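You operate a simulated robot arm through the tools that you are given. There is no shell and no other tool. Be economical: measure what you need, move in short steps, check, and stop when the job is done.

You are at the controls of a simulated robot arm. One attempt, no reset.

Task
Put the 30 cm length tag from the packing table in the slotted tray and the 40 cm length tag on top of the orange air cup.

The check looks at the end state, three seconds after you hand in, the way a careful person would. Anything else that was tipped, shoved, dropped, spilled or broken makes it a failure.

Robot
A 7-joint arm with a two-finger parallel gripper, fixed in place. Base frame: the origin is at the foot of the arm, x ahead of it, y to its left, z up; the work surface is at about z = 850. Lengths are in mm, angles in rad, forces in N, time in s.
Its first joint turns from -2.897 to 2.897 rad. Payload 4.4 kg.
Tool frame: the origin (TCP) lies between the finger pads and is the grasp point; the fingertips stand 23 mm ahead of it; z points along the fingers, y is the line along which they close. Largest opening 94 mm; finger width 38, thickness 10; the body of the gripper, 54 by 96 mm, starts 39 mm behind the TCP.
Orientation is that of the tool frame in the base frame, as a unit quaternion [x, y, z, w]. With the fingers straight down and closing along the base's y, the tool's x points along the base's -x, its y along +y and its z along -z.

Tools
- The arm moves only by the tool drive_tool. Its argument "commands" is text: rows parted by semicolons, each of 7 numbers parted by spaces: the shift along the base's x, y, z in mm, then the turn, a rotation vector about the base's x, y, z in rad, then the finger opening in mm, from 0 to 94. In form: tx ty tz wx wy wz jaw; .... A call has 1 to 8 rows; each row shifts and turns the commanded pose from where the row before left it. Rows are played at 5 a second. More than 50 mm and 0.15 rad between two rows, or a gripper value outside its range, and nothing of the call is played. Where a pose cannot be reached the arm comes as near as it can. A force on the tool above 40 N (or 10 N above the force at the start of the call, whichever is more), or a blocked arm, ends the call early, and 0.2 s more pass. Each finger travels about 72 mm/s and halts on what it meets, pressing with about 29 N; the grip force reading is that of the motor and also rises with nothing between the fingers. The clock runs only during rows and for 0.2 s after the last one: add rows that do not move to give the fingers time. The reply holds the time, the measured pose of the TCP, the force on the tool along the base axes, the opening and the grip force, in the units named above and with some noise.
- Cameras (640 x 400 px; columns grow to the right, rows downward): "scene" is fixed at [47.8, -501.1, 1565.2]; the picture's right is [0.61, -0.79, 0.00], its down [-0.34, -0.26, -0.91] and it looks along [0.72, 0.55, -0.42] (base axes); focal length 335 px, centre (320, 200). "wrist" rides on the gripper at [86, 16, -75] in the tool frame; the picture's right is [-0.18, 0.98, 0.00], its down [-0.58, -0.11, -0.81] and it looks along [-0.79, -0.15, 0.59] (tool axes); focal length 243 px, centre (320, 200).
- grab_frame(camera): a new picture of that camera. No time passes.
- probe_pixels(camera, pixels): there is no depth. For up to 12 entries [column, row, z] of the newest picture of that camera ("zoom" is the newest enlarged one), the place [x, y] in the base frame at which the ray of that pixel passes the height z, good to about 2 mm. No time passes.
- zoom(camera, box): a new picture of the part [left, top, right, bottom] of that camera's present view, enlarged. No time passes.
- sign_off(): hands the job in; it is judged then, once.

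Keep the steps short. Do not move on a guess: measure, check each grasp and each placing, and mend mistakes. In all there are 60 turns and 30 pictures (those below and enlarged ones count). Leave the gripper open and the arm clear of the work at the hand-in unless told otherwise, and finish with a single line.

The tools are called after "Request:" as name(argument=value, ...) on one line, values as JSON. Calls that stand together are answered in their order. drive_tool: Moves the arm, as the interface text tells. Its arguments: {"type":"object","properties":{"commands":{"type":"string"}},"required":["commands"]} The other tools are called the same way: grab_frame (camera) takes a picture; probe_pixels (camera, pixels) gives the place at which the rays of pixels pass given heights; zoom (camera, box) takes an enlarged picture of a part of a camera's view; sign_off () hands the job in.

At the start:

```text
time: 0.0
tcp_pos: [756.5, 452.4, 1155.3]
tcp_rot: [-0.001, 1.0, 0.001, 0.0]
ft_force: [0.4, 1.0, 0.5]
finger_gap: 94.0
finger_force: 0.0
```

scene: 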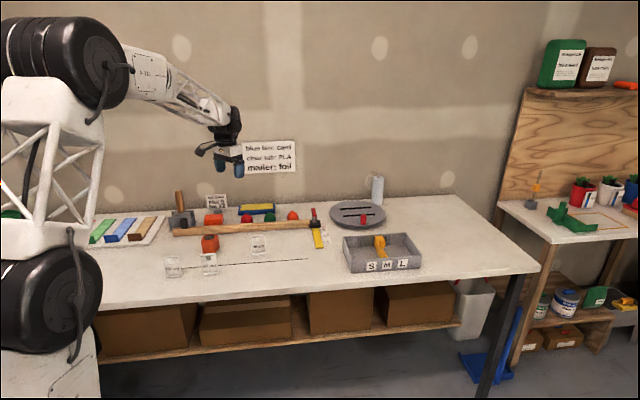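
wrist: 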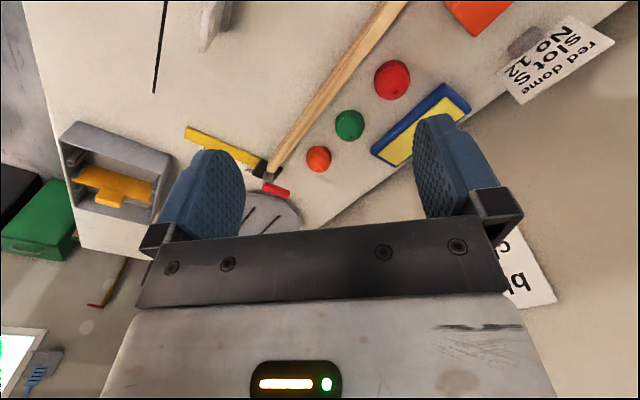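

I see a cluttered bench with cards, domes, a slotted disc and a tray. First I enlarge the bench areas to find the length tags, slotted tray and orange air cup.

Request:
zoom(camera="scene", box=[80, 170, 280, 295])

Request:
zoom(camera="scene", box=[230, 165, 440, 295])

Request:
zoom(camera="scene", box=[490, 130, 640, 225])

```text
3.20 times, centred on (180, 232) of scene
```

zoom: 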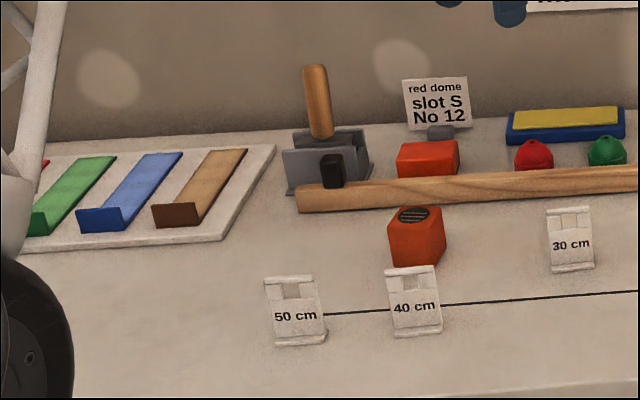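

```text
3.05 times, centred on (335, 230) of scene
```

zoom: 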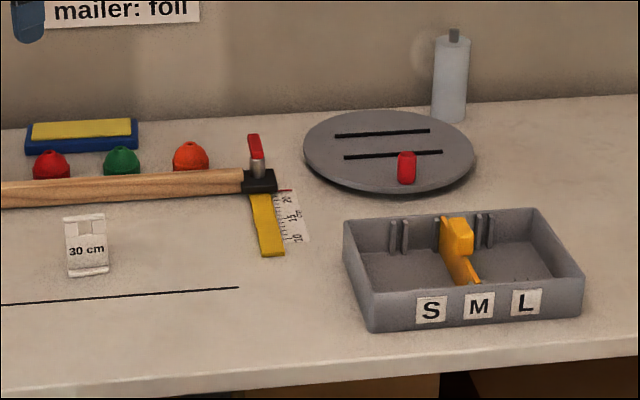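

```text
4.21 times, centred on (565, 178) of scene
```

zoom: 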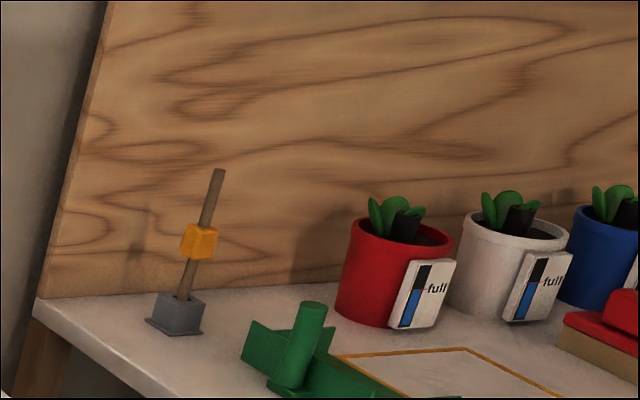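

I see three tags (50, 40, 30 cm), a grey S/M/L tray with slotted walls, domes in red, green and orange, and two orange blocks. I measure where these lie at table height and some above.

Request:
grab_frame(camera="scene")

Request:
probe_pixels(camera="scene", pixels=[[258, 253, 850], [209, 274, 850], [173, 276, 850], [210, 252, 850], [293, 219, 850], [350, 272, 850], [423, 266, 850], [344, 237, 910], [397, 233, 910], [366, 218, 850], [320, 246, 850], [185, 225, 850]])

Request:
zoom(camera="scene", box=[155, 200, 275, 280])

```text
24 pictures are left
```

scene: 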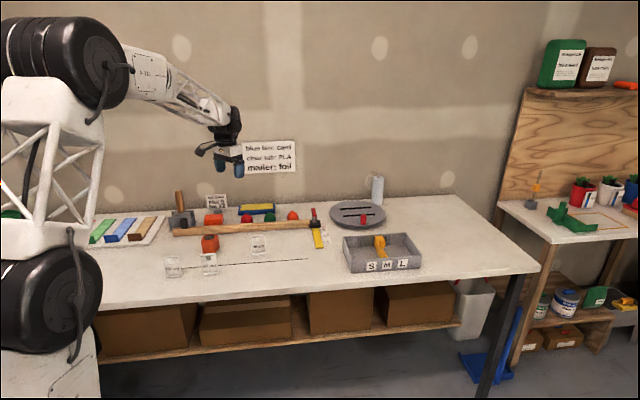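

```text
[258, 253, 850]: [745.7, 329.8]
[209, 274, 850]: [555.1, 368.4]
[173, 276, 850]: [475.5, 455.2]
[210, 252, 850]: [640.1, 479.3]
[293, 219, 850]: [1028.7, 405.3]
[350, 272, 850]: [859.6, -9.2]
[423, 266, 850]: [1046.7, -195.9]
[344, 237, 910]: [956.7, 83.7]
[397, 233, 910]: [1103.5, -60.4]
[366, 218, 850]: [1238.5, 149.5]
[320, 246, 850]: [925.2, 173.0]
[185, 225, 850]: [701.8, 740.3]
```

```text
5.00 times, centred on (215, 240) of scene
```

zoom: 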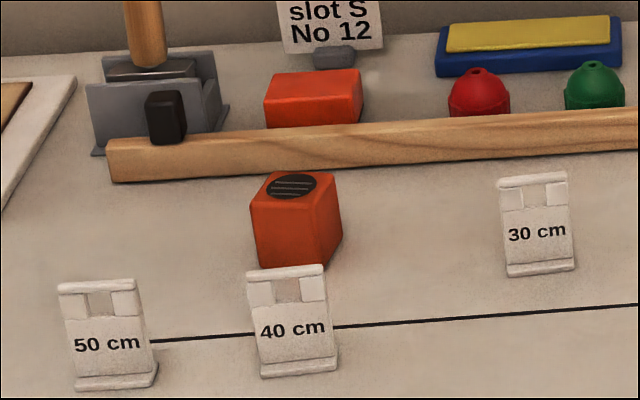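

The cube with a grille at scene (210,243) and the orange dome at (293,215) are both candidates for the "air cup", so I need closer looks. I move back and lower (clear of everything) so the wrist camera sees the tags, cube and domes.

Request:
drive_tool(commands="-38 -8 -12 0 0 0 94;-38 -8 -12 0 0 0 94;-38 -8 -12 0 0 0 94;-38 -8 -12 0 0 0 94;-38 -8 -12 0 0 0 94;-38 -8 -12 0 0 0 94;-38 -8 -12 0 0 0 94;-38 -8 -12 0 0 0 94")

Request:
grab_frame(camera="wrist")

```text
time: 1.8
tcp_pos: [453.5, 389.9, 1058.8]
tcp_rot: [-0.002, 1.0, -0.001, -0.001]
ft_force: [-0.8, -0.3, -0.3]
finger_gap: 94.2
finger_force: 0.1
```

```text
22 pictures are left
```

wrist: 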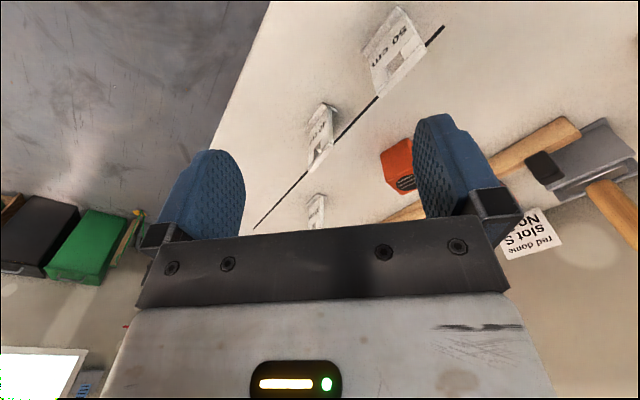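

The table runs diagonally in the base frame. I enlarge the tags and the cube in this view.

Request:
zoom(camera="wrist", box=[250, 0, 460, 131])

Request:
zoom(camera="wrist", box=[240, 90, 420, 235])

Request:
probe_pixels(camera="wrist", pixels=[[253, 228, 850], [443, 27, 850], [321, 140, 850]])

```text
3.05 times, centred on (355, 66) of wrist
```

zoom: 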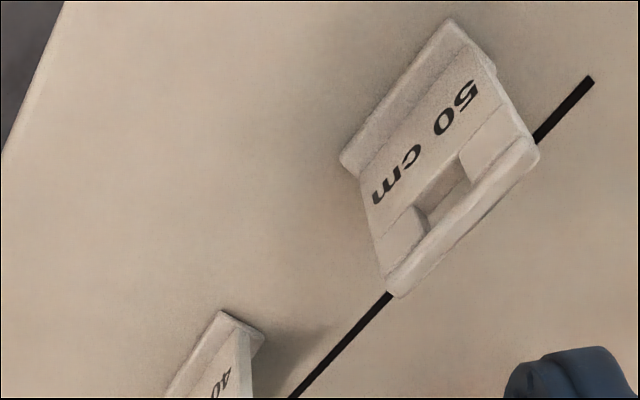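

```text
2.76 times, centred on (330, 162) of wrist
```

zoom: 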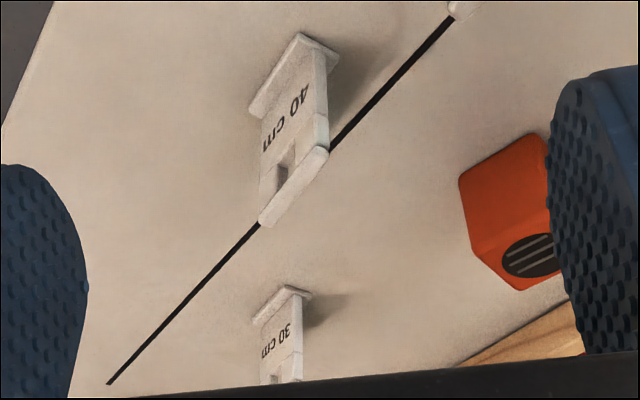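

```text
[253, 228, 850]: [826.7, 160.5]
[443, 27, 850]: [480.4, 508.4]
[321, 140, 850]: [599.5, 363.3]
```

The tags are upright plates with a foot and a thicker head bar, standing square to the line, which runs along about (0.7,-0.7). Now I turn 45° and move to see the domes, the 30 cm tag and the tray from nearer.

Request:
drive_tool(commands="46 -17 0 0 0 0.0982 94;46 -17 0 0 0 0.0982 94;46 -17 0 0 0 0.0982 94;46 -17 0 0 0 0.0982 94;46 -17 0 0 0 0.0982 94;46 -17 0 0 0 0.0982 94;46 -17 0 0 0 0.0982 94;46 -17 0 0 0 0.0982 94")

Request:
grab_frame(camera="wrist")

```text
time: 3.6
tcp_pos: [821.1, 253.2, 1059.1]
tcp_rot: [-0.385, 0.923, 0.0, -0.001]
ft_force: [0.2, -1.5, 0.1]
finger_gap: 93.8
finger_force: 0.1
```

```text
19 pictures are left
```

wrist: 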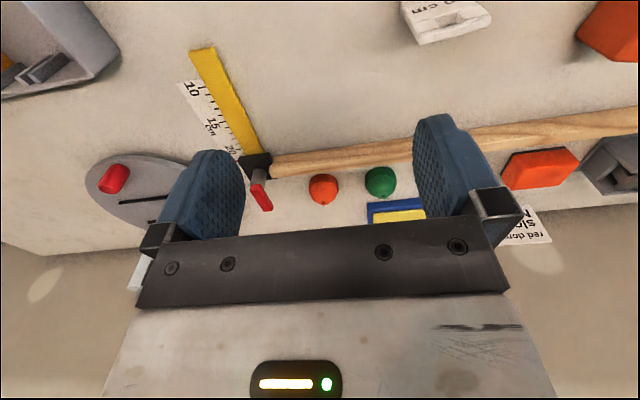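

I enlarge the domes, and also the 30 cm tag and cube at the top of this view.

Request:
zoom(camera="wrist", box=[240, 130, 420, 240])

Request:
zoom(camera="wrist", box=[390, 0, 640, 156])

```text
3.56 times, centred on (330, 185) of wrist
```

zoom: 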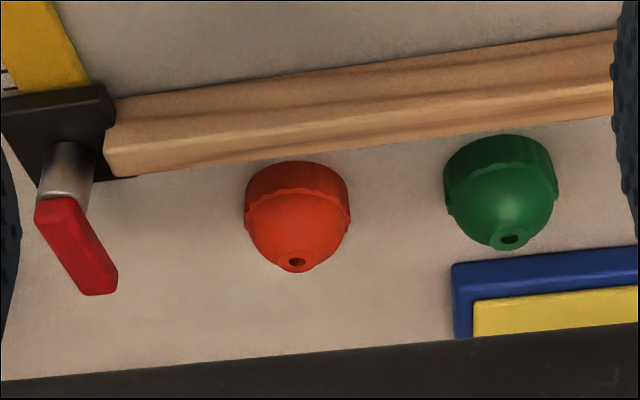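

```text
2.56 times, centred on (515, 78) of wrist
```

zoom: 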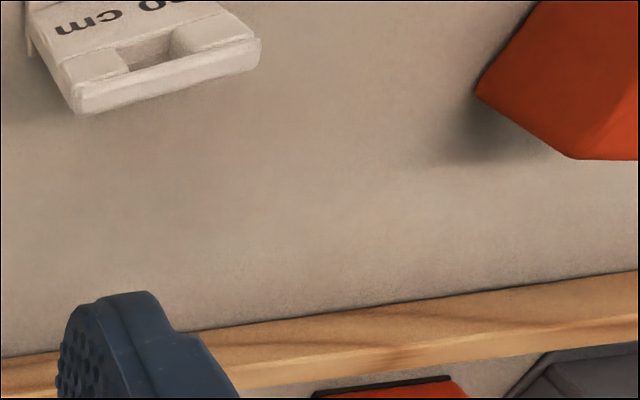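

The domes are bell-shaped with an air hole on top; the cube has a grille. I need a closer look at the cube and the block behind the wooden bar, so I move back and left.

Request:
drive_tool(commands="-35 22 0 0 0 0 94;-35 22 0 0 0 0 94;-35 22 0 0 0 0 94;-35 22 0 0 0 0 94;-35 22 0 0 0 0 94;-35 22 0 0 0 0 94;-35 22 0 0 0 0 94;-35 22 0 0 0 0 94")

Request:
grab_frame(camera="wrist")

```text
time: 5.4
tcp_pos: [541.4, 432.3, 1060.3]
tcp_rot: [-0.383, 0.924, 0.001, 0.001]
ft_force: [0.1, -0.8, 0.9]
finger_gap: 94.1
finger_force: 0.1
```

```text
16 pictures are left
```

wrist: 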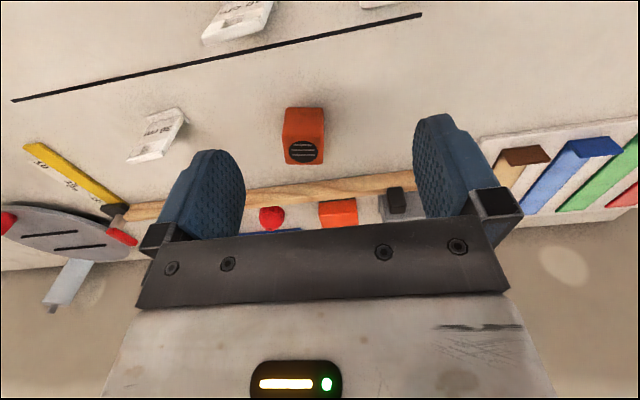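

I enlarge the cube around (303,138) and the back block around (338,213).

Request:
zoom(camera="wrist", box=[240, 90, 410, 235])

Request:
zoom(camera="wrist", box=[110, 0, 290, 170])

```text
2.76 times, centred on (325, 162) of wrist
```

zoom: 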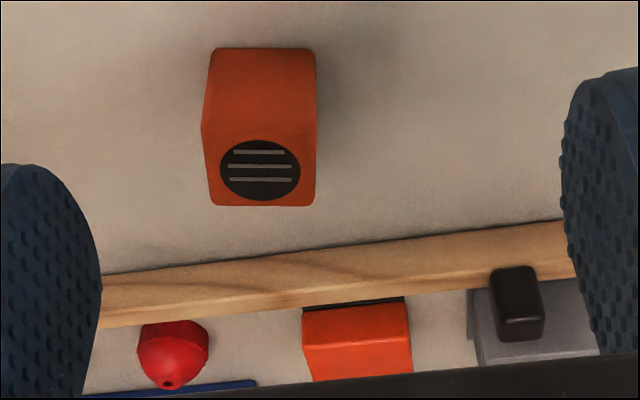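

```text
2.35 times, centred on (200, 85) of wrist
```

zoom: 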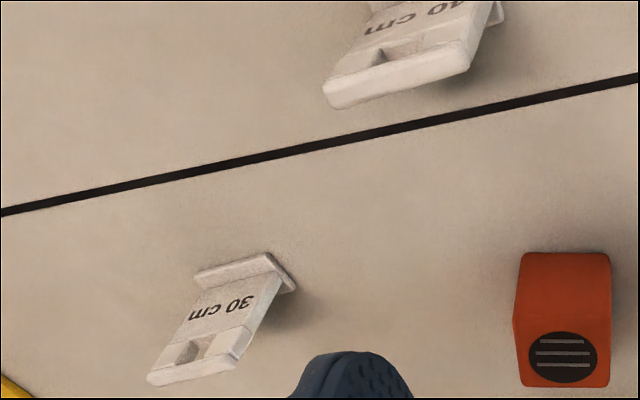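

Readings so far: the domes lie about 1.1 m out (beyond reach, with pointed tops), while the free-standing orange cup-like cube with the air grille on its flat top is at about (650,480), within reach; I take that as the air cup. Now I triangulate the 30 cm and 40 cm tags and the cube using the latest zoom and scene pictures.

Request:
probe_pixels(camera="zoom", pixels=[[150, 383, 900], [150, 383, 930], [240, 362, 900], [240, 362, 930], [195, 275, 850], [265, 253, 850], [297, 287, 850], [524, 255, 850], [608, 255, 850], [523, 385, 900], [606, 385, 900], [606, 385, 930]])

Request:
probe_pixels(camera="scene", pixels=[[250.4, 236.6, 900], [250.4, 236.6, 930], [264.4, 234.4, 900], [264.4, 234.4, 930], [252.4, 255.4, 850], [266.4, 253.6, 850], [204, 253.3, 850], [217, 252.5, 850], [202, 236.5, 900], [214, 237.5, 900], [219, 234.5, 900], [219, 234.5, 930]])

```text
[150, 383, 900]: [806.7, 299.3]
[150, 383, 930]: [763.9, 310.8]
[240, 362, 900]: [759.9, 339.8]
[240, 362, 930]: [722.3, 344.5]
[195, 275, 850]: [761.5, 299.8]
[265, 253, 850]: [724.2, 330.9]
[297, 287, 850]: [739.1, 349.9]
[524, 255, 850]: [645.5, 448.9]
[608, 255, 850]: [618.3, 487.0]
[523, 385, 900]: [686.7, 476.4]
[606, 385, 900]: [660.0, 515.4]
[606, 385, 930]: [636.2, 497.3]
```

```text
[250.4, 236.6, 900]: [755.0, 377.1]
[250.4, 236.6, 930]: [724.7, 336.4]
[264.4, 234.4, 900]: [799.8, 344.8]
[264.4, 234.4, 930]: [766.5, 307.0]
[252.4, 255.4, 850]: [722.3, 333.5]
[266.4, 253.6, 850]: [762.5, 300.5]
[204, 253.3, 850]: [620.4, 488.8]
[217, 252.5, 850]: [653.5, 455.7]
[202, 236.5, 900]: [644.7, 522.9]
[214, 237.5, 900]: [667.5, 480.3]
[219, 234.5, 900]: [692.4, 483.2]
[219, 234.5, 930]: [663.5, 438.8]
```

The 30 cm tag: width about 52 mm, top at z≈927, foot centre near (748,325), head along heading −38°. Its cup cube: top z≈908, centre near (649,480), side ≈45 mm. I turn the tool −83° so the fingers will close across the tag's thickness, and look at it edge-on.

Request:
drive_tool(commands="13 -2 0 0 0 -0.145 94;13 -2 0 0 0 -0.145 94;13 -2 0 0 0 -0.145 94;13 -2 0 0 0 -0.145 94;13 -2 0 0 0 -0.145 94;13 -2 0 0 0 -0.145 94;13 -2 0 0 0 -0.145 94;13 -2 0 0 0 -0.145 94")

Request:
drive_tool(commands="13 -2 0 0 0 -0.145 94;13 -2 0 0 0 -0.145 94;0 0 0 0 0 0 94")

Request:
grab_frame(camera="wrist")

```text
time: 7.2
tcp_pos: [646.0, 412.3, 1061.2]
tcp_rot: [0.186, 0.982, 0.0, 0.0]
ft_force: [0.0, 0.1, 0.1]
finger_gap: 94.0
finger_force: 0.0
```

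```text
time: 8.0
tcp_pos: [670.5, 407.7, 1059.2]
tcp_rot: [0.326, 0.945, -0.001, 0.0]
ft_force: [0.6, 0.1, 0.1]
finger_gap: 94.0
finger_force: 0.0
```

```text
13 pictures are left
```

wrist: 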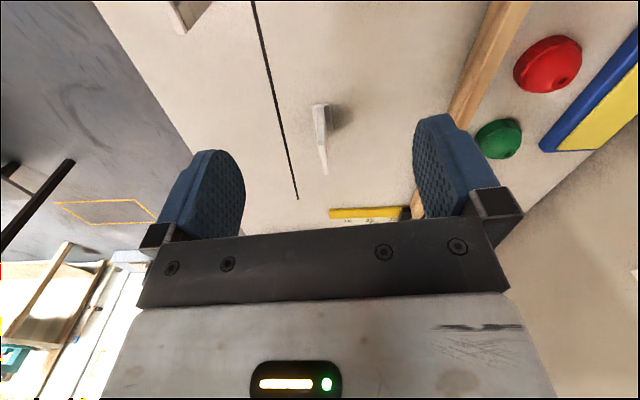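

The tag is seen edge-on at (322,135). I enlarge it to read its thickness and direction.

Request:
zoom(camera="wrist", box=[274, 85, 370, 190])

```text
3.81 times, centred on (322, 138) of wrist
```

zoom: 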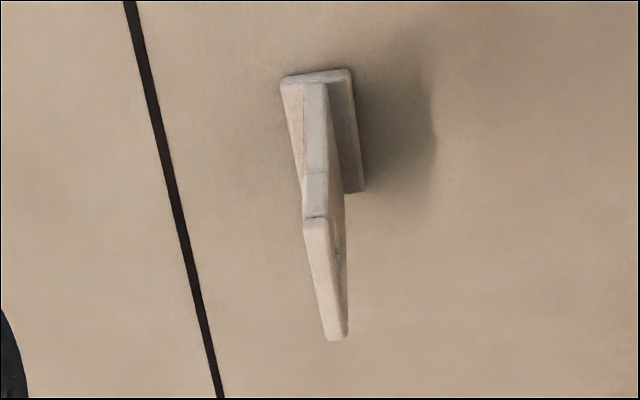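

I see the head bar's top from (315,220) to (338,338) in the zoom, hardly thicker than the plate. I probe its ends and the foot corners.

Request:
probe_pixels(camera="zoom", pixels=[[304, 222, 927], [328, 219, 927], [327, 341, 927], [348, 335, 927], [281, 80, 855], [351, 70, 855], [364, 190, 855], [216, 397, 850], [130, 5, 850]])

```text
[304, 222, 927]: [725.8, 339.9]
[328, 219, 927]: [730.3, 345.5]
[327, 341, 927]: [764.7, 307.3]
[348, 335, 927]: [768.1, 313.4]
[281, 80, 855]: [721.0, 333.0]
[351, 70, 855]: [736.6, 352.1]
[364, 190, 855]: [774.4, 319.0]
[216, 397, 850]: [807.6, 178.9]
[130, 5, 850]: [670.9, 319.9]
```

The bar's centre is (747,326.5), thickness ≈7 mm, heading −40.3°. I go above it, trim the turn by −0.04 rad, narrow the opening to 44, and stop at about z=960 to check before going lower.

Request:
drive_tool(commands="25.6 -27.1 0 0 0 -0.02 60;25.6 -27.1 0 0 0 -0.02 44;25.6 -27.1 0 0 0 0 44;0 0 -48 0 0 0 44;0 0 -40 0 0 0 44;0 0 0 0 0 0 44")

Request:
grab_frame(camera="wrist")

```text
time: 9.4
tcp_pos: [748.2, 326.3, 970.9]
tcp_rot: [0.345, 0.939, 0.0, 0.0]
ft_force: [-0.2, 0.8, 0.3]
finger_gap: 44.0
finger_force: 0.0
```

```text
11 pictures are left
```

wrist: 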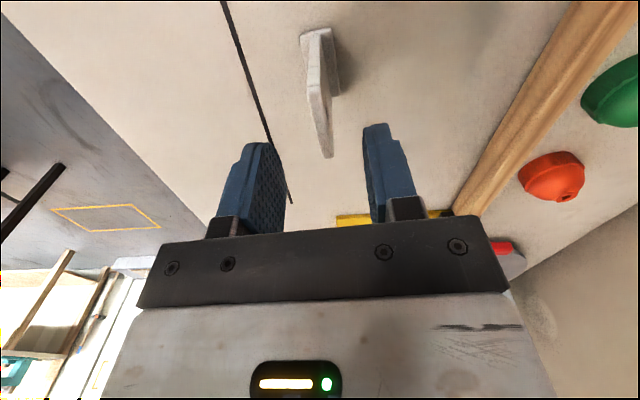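

The tag lies between the fingers. I go down to z≈912 and close gently over a few still rows.

Request:
drive_tool(commands="0 0 -30 0 0 0 44;0 0 -29 0 0 0 44;0 0 0 0 0 0 44;0 0 0 0 0 0 20;0 0 0 0 0 0 5;0 0 0 0 0 0 4;0 0 0 0 0 0 4")

```text
time: 11.0
tcp_pos: [747.8, 326.2, 912.3]
tcp_rot: [0.344, 0.939, 0.001, -0.001]
ft_force: [-0.8, 0.0, 0.6]
finger_gap: 7.6
finger_force: 29.1
```

Gap 7.6 mm at 29 N: the tag is held. I lift it 100 mm straight up and then enlarge the tray in the scene view to measure it.

Request:
drive_tool(commands="0 0 -0 0 0 0 4;0 0 30 0 0 0 4;0 0 40 0 0 0 4;0 0 40 0 0 0 4;0 0 0 0 0 0 4")

Request:
zoom(camera="scene", box=[325, 215, 435, 285])

```text
time: 12.2
tcp_pos: [747.2, 326.4, 1023.9]
tcp_rot: [0.345, 0.939, 0.0, 0.0]
ft_force: [0.2, 0.1, -1.3]
finger_gap: 7.4
finger_force: 29.1
```

```text
5.71 times, centred on (380, 250) of scene
```

zoom: 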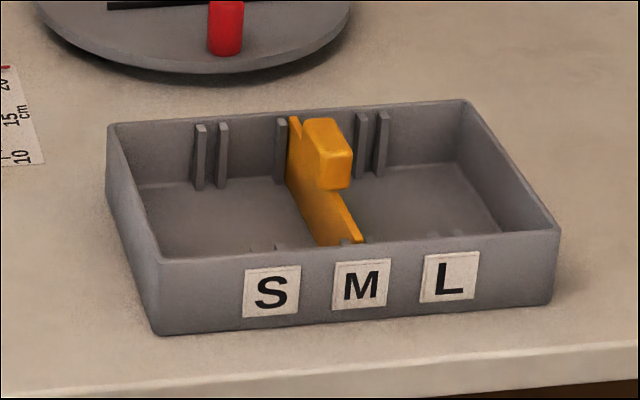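

I probe the tray's corners and inner floor at likely heights.

Request:
probe_pixels(camera="zoom", pixels=[[157, 335, 850], [553, 303, 850], [157, 258, 900], [157, 258, 910], [560, 232, 900], [108, 126, 900], [465, 100, 900], [142, 184, 855], [290, 163, 855], [320, 245, 855], [160, 252, 855], [330, 120, 930]])

```text
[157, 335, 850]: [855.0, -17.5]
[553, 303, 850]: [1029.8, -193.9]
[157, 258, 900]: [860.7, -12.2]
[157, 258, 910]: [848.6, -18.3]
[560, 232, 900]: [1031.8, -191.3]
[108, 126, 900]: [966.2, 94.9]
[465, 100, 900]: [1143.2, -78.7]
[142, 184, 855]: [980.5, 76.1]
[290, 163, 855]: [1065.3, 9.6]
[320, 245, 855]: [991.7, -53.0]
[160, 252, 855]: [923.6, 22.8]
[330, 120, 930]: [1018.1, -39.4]
```

The tray rim is at z≈903; the left (S) bay centre is about (950,−3), and the divider is near (998,−48). I carry the tag at z≈1024 to (940,0), clear of the rim and divider.

Request:
drive_tool(commands="24.1 -40.8 0 0 0 0 4;24.1 -40.8 0 0 0 0 4;24.1 -40.8 0 0 0 0 4;24.1 -40.8 0 0 0 0 4;24.1 -40.8 0 0 0 0 4;24.1 -40.8 0 0 0 0 4;24.1 -40.8 0 0 0 0 4;24.1 -40.8 0 0 0 0 4")

Request:
zoom(camera="scene", box=[315, 195, 445, 285])

```text
time: 14.0
tcp_pos: [939.9, -0.2, 1023.9]
tcp_rot: [0.344, 0.939, 0.0, 0.0]
ft_force: [0.2, -0.7, -0.6]
finger_gap: 7.4
finger_force: 29.1
```

```text
4.44 times, centred on (380, 240) of scene
```

zoom: 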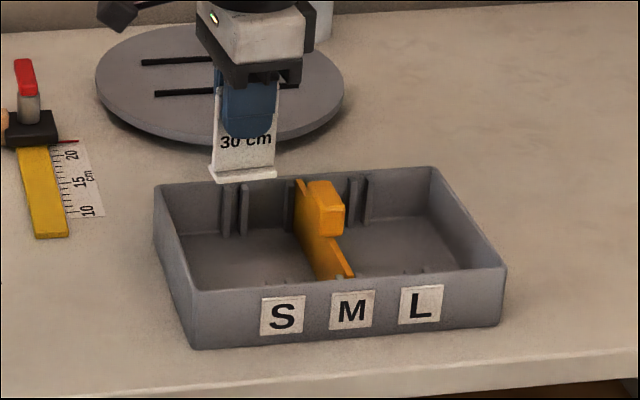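

The tag hangs above the S bay. I go down to z≈922 (tag foot ≈860), then feel for the floor.

Request:
drive_tool(commands="0 0 -40 0 0 0 4;0 0 -40 0 0 0 4;0 0 -21 0 0 0 4;0 0 0 0 0 0 4")

Request:
drive_tool(commands="0 0 -2 0 0 0 4;0 0 -2 0 0 0 4;0 0 0 0 0 0 4")

```text
time: 15.0
tcp_pos: [939.9, 0.1, 921.7]
tcp_rot: [0.344, 0.939, 0.0, 0.001]
ft_force: [0.1, -0.6, -0.7]
finger_gap: 7.3
finger_force: 28.9
```

```text
time: 15.8
tcp_pos: [939.8, -0.4, 917.1]
tcp_rot: [0.344, 0.939, 0.0, 0.0]
ft_force: [0.4, 0.0, 0.0]
finger_gap: 7.4
finger_force: 29.2
```

No contact yet at z=917; I feel on in 1 mm steps.

Request:
drive_tool(commands="0 0 -1 0 0 0 4;0 0 -1 0 0 0 4;0 0 0 0 0 0 4")

```text
time: 16.6
tcp_pos: [940.5, 1.1, 916.4]
tcp_rot: [0.345, 0.938, 0.001, 0.002]
ft_force: [-1.2, -0.1, 17.7]
finger_gap: 7.5
finger_force: 29.2
```

17.7 N upward: the foot is on the tray floor. I ease up 0.7 mm, open to 30 mm, and look from the scene.

Request:
drive_tool(commands="0 0 0.7 0 0 0 4;0 0 0 0 0 0 10;0 0 0 0 0 0 20;0 0 0 0 0 0 34;0 0 0 0 0 0 34")

Request:
drive_tool(commands="0 0 20 0 0 0 34;0 0 40 0 0 0 34;0 0 45 0 0 0 34;0 0 0 0 0 0 34")

Request:
zoom(camera="scene", box=[315, 195, 445, 285])

```text
time: 17.8
tcp_pos: [940.1, 0.6, 916.9]
tcp_rot: [0.345, 0.939, 0.001, 0.0]
ft_force: [0.2, -0.9, -0.7]
finger_gap: 33.9
finger_force: 0.0
```

```text
time: 18.8
tcp_pos: [940.0, -2.2, 1021.7]
tcp_rot: [0.344, 0.939, 0.0, 0.0]
ft_force: [-0.3, 0.7, 0.1]
finger_gap: 33.9
finger_force: 0.1
```

```text
4.44 times, centred on (380, 240) of scene
```

zoom: 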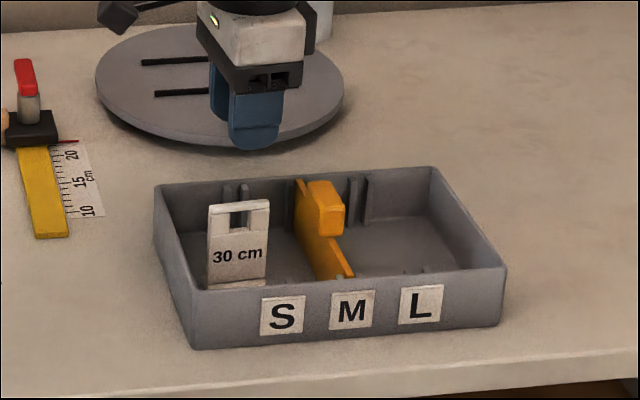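

The 30 cm tag stands upright in the S bay and nothing else moved. Now I travel at height to a place from which the wrist camera sees the 40 cm tag edge-on.

Request:
drive_tool(commands="-32.4 33 5 0 0 0 60;-32.4 33 5 0 0 0 60;-32.4 33 5 0 0 0 60;-32.4 33 5 0 0 0 60;-32.4 33 5 0 0 0 60;-32.4 33 5 0 0 0 60;-32.4 33 5 0 0 0 60;-32.4 33 0 0 0 0 60")

Request:
drive_tool(commands="-32.4 33 0 0 0 0 60;-32.4 33 0 0 0 0 60;-32.4 33 0 0 0 0 60;-32.4 33 0 0 0 0 60;-32.4 33 0 0 0 0 60;-32.4 33 0 0 0 0 60;0 0 0 0 0 0 60")

Request:
zoom(camera="wrist", box=[235, 65, 435, 190])

```text
time: 20.6
tcp_pos: [680.5, 264.4, 1056.4]
tcp_rot: [0.344, 0.939, 0.0, 0.0]
ft_force: [-0.1, -0.5, -0.7]
finger_gap: 59.9
finger_force: 0.0
```

```text
time: 22.2
tcp_pos: [487.8, 461.8, 1054.6]
tcp_rot: [0.345, 0.939, 0.0, 0.0]
ft_force: [0.2, -0.9, -0.5]
finger_gap: 60.1
finger_force: 0.1
```

```text
3.20 times, centred on (335, 128) of wrist
```

zoom: 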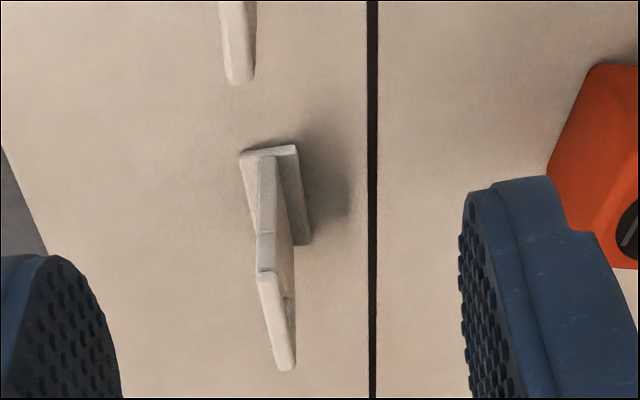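

The 40 cm tag is seen edge-on at zoom (275,270). I probe its head bar and foot as before.

Request:
probe_pixels(camera="zoom", pixels=[[257, 276, 927], [278, 270, 927], [278, 370, 927], [296, 367, 927], [239, 152, 855], [297, 145, 855], [311, 243, 855], [589, 68, 908], [548, 164, 908], [600, 235, 908]])

```text
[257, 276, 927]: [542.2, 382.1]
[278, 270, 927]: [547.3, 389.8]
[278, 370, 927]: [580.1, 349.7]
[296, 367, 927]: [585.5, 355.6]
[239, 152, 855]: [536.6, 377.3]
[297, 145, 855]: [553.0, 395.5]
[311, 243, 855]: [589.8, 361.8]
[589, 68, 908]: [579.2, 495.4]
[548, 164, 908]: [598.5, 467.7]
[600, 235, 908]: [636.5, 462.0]
```

The bar's centre is (563.7,369.5), heading ≈−41.5°. I go above it, trim the turn, and stop 50 mm up for a check by numbers.

Request:
drive_tool(commands="25.3 -30.8 0 0 0 -0.02 50;25.3 -30.8 0 0 0 0 44;25.2 -30.7 0 0 0 0 44;0 0 -45 0 0 0 44;0 0 -40 0 0 0 44;0 0 0 0 0 0 44")

Request:
grab_frame(camera="wrist")

```text
time: 23.6
tcp_pos: [562.4, 370.3, 971.2]
tcp_rot: [0.354, 0.935, 0.0, 0.0]
ft_force: [0.1, -0.7, -1.0]
finger_gap: 44.0
finger_force: 0.0
```

```text
6 pictures are left
```

wrist: 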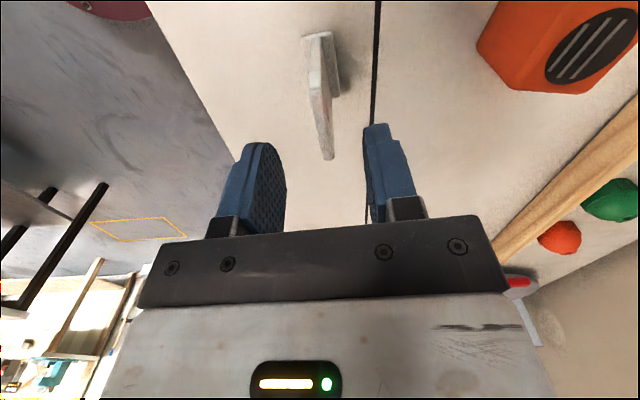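

The tag sits between the fingers just as the first one did. In the same view the cup's grille is at (591,46) with top corners near (515,90) and (590,93); I probe these for the cup's top centre, then go down and grip.

Request:
probe_pixels(camera="wrist", pixels=[[591, 46, 908], [591, 46, 903], [515, 90, 908], [590, 93, 908], [477, 45, 850], [545, 78, 908], [637, 13, 908]])

Request:
drive_tool(commands="0 0 -30 0 0 0 44;0 0 -29 0 0 0 44;0 0 0 0 0 0 44;0 0 0 0 0 0 20;0 0 0 0 0 0 5;0 0 0 0 0 0 4;0 0 0 0 0 0 4")

```text
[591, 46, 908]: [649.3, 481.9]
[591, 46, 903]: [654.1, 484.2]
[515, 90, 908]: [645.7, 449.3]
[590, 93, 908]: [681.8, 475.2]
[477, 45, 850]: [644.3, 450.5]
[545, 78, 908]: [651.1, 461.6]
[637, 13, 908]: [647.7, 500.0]
```

```text
time: 25.2
tcp_pos: [562.7, 370.4, 913.3]
tcp_rot: [0.355, 0.935, -0.001, 0.0]
ft_force: [0.2, 0.9, 0.2]
finger_gap: 7.2
finger_force: 29.2
```

Gripped (gap 7.2 mm). The cup's top centre is (650,481), z 908, its sides at heading 35.7°. I lift 110 mm, then go over the cup and turn −0.22 rad so the foot lines up with the top.

Request:
drive_tool(commands="0 0 30 0 0 0 4;0 0 40 0 0 0 4;0 0 40 0 0 0 4;29.1 36.9 0 0 0 -0.075 4;29.1 36.9 0 0 0 -0.075 4;29.1 36.8 0 0 0 -0.073 4;0 0 0 0 0 0 4")

Request:
drive_tool(commands="0 0 -20 0 0 0 4;0 0 -20 0 0 0 4;0 0 0 0 0 0 4")

Request:
zoom(camera="scene", box=[155, 180, 275, 280])

```text
time: 26.8
tcp_pos: [647.3, 479.7, 1023.8]
tcp_rot: [0.457, 0.89, 0.0, 0.0]
ft_force: [-0.2, -0.1, -1.2]
finger_gap: 7.5
finger_force: 29.0
```

```text
time: 27.6
tcp_pos: [648.9, 480.4, 983.3]
tcp_rot: [0.456, 0.89, 0.001, 0.0]
ft_force: [-0.1, 0.1, -0.4]
finger_gap: 7.5
finger_force: 28.5
```

```text
4.00 times, centred on (215, 230) of scene
```

zoom: 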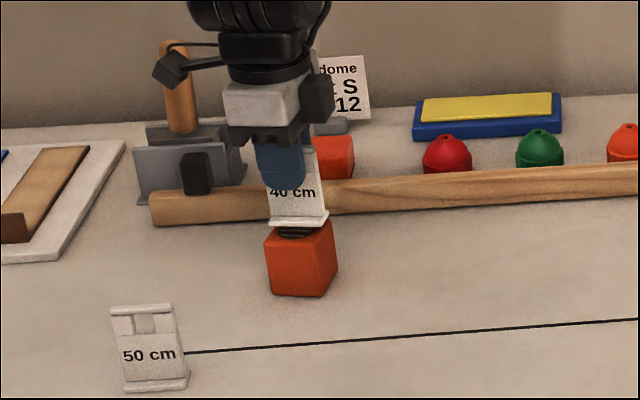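

The tag hangs centred over the cup, foot ≈12 mm above it. I go down 10 mm, then feel in 1 mm steps.

Request:
drive_tool(commands="1 0.5 -5 0 0 0 4;0 0 -4 0 0 0 4;0 0 0 0 0 0 4")

Request:
drive_tool(commands="0 0 -1 0 0 0 4;0 0 -1 0 0 0 4;0 0 0 0 0 0 4")

```text
time: 28.4
tcp_pos: [650.2, 481.2, 973.9]
tcp_rot: [0.455, 0.891, 0.0, 0.0]
ft_force: [0.3, 0.1, -0.6]
finger_gap: 7.6
finger_force: 29.0
```

```text
time: 29.2
tcp_pos: [652.3, 481.5, 972.4]
tcp_rot: [0.456, 0.89, 0.0, 0.001]
ft_force: [-1.8, -1.3, 7.2]
finger_gap: 7.5
finger_force: 28.7
```

7.2 N upward at z=972.4, just where the cup's top should be. I ease 0.3 mm, open slowly, and check before rising.

Request:
drive_tool(commands="0 0 0.3 0 0 0 4;0 0 0 0 0 0 9;0 0 0 0 0 0 16;0 0 0 0 0 0 26;0 0 0 0 0 0 36;0 0 0 0 0 0 36")

Request:
zoom(camera="scene", box=[155, 180, 275, 280])

```text
time: 30.6
tcp_pos: [651.4, 480.3, 973.5]
tcp_rot: [0.456, 0.89, 0.0, 0.0]
ft_force: [0.0, 0.7, -0.4]
finger_gap: 36.3
finger_force: 0.1
```

```text
4.00 times, centred on (215, 230) of scene
```

zoom: 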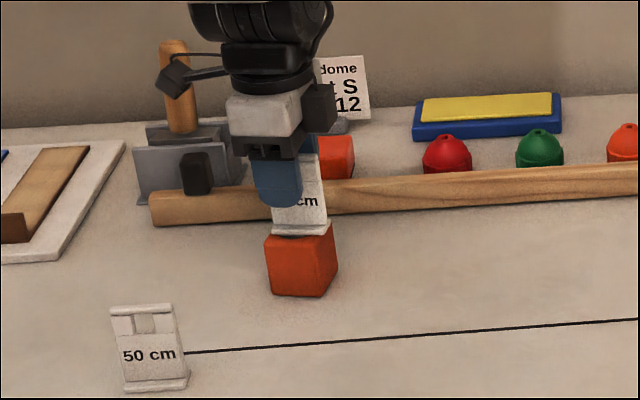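

The tag stands on the cup. I rise straight up, then move back toward the base and open fully.

Request:
drive_tool(commands="0 0 15 0 0 0 36;0 0 40 0 0 0 36;0 0 45 0 0 0 36;0 0 45 0 0 0 94;-30 -38 0 0 0 0 94;-30 -38 0 0 0 0 94;-30 -38 0 0 0 0 94;0 0 0 0 0 0 94")

Request:
grab_frame(camera="scene")

Request:
zoom(camera="scene", box=[155, 180, 275, 280])

```text
time: 32.4
tcp_pos: [559.4, 364.9, 1117.6]
tcp_rot: [0.455, 0.89, 0.0, 0.0]
ft_force: [-0.5, -0.1, -0.2]
finger_gap: 94.2
finger_force: 0.1
```

```text
3 pictures are left
```

scene: 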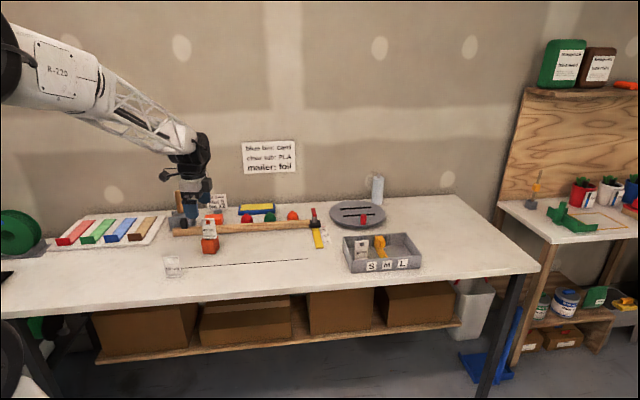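

```text
4.00 times, centred on (215, 230) of scene
```

zoom: 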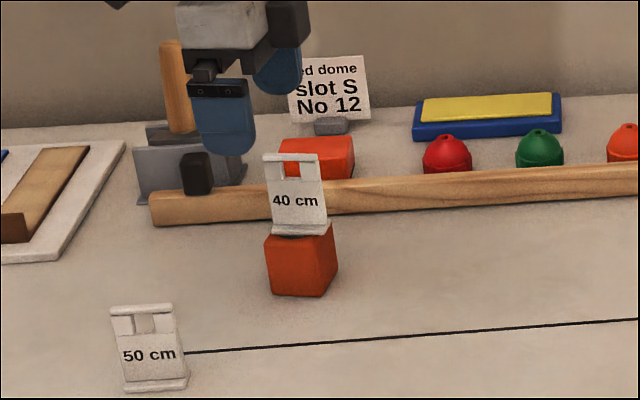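

The 40 cm tag stands on the orange cup and the 30 cm tag stands in the slotted tray. Nothing else has moved, the gripper is open and the arm is clear, so I hand in.

Request:
sign_off()

```text
The job is handed in.
```

I stood the 30 cm tag upright in the S bay of the slotted tray and the 40 cm tag upright on the orange grille-topped cube, which I took to be the "air cup" because the orange dome looked out of reach.
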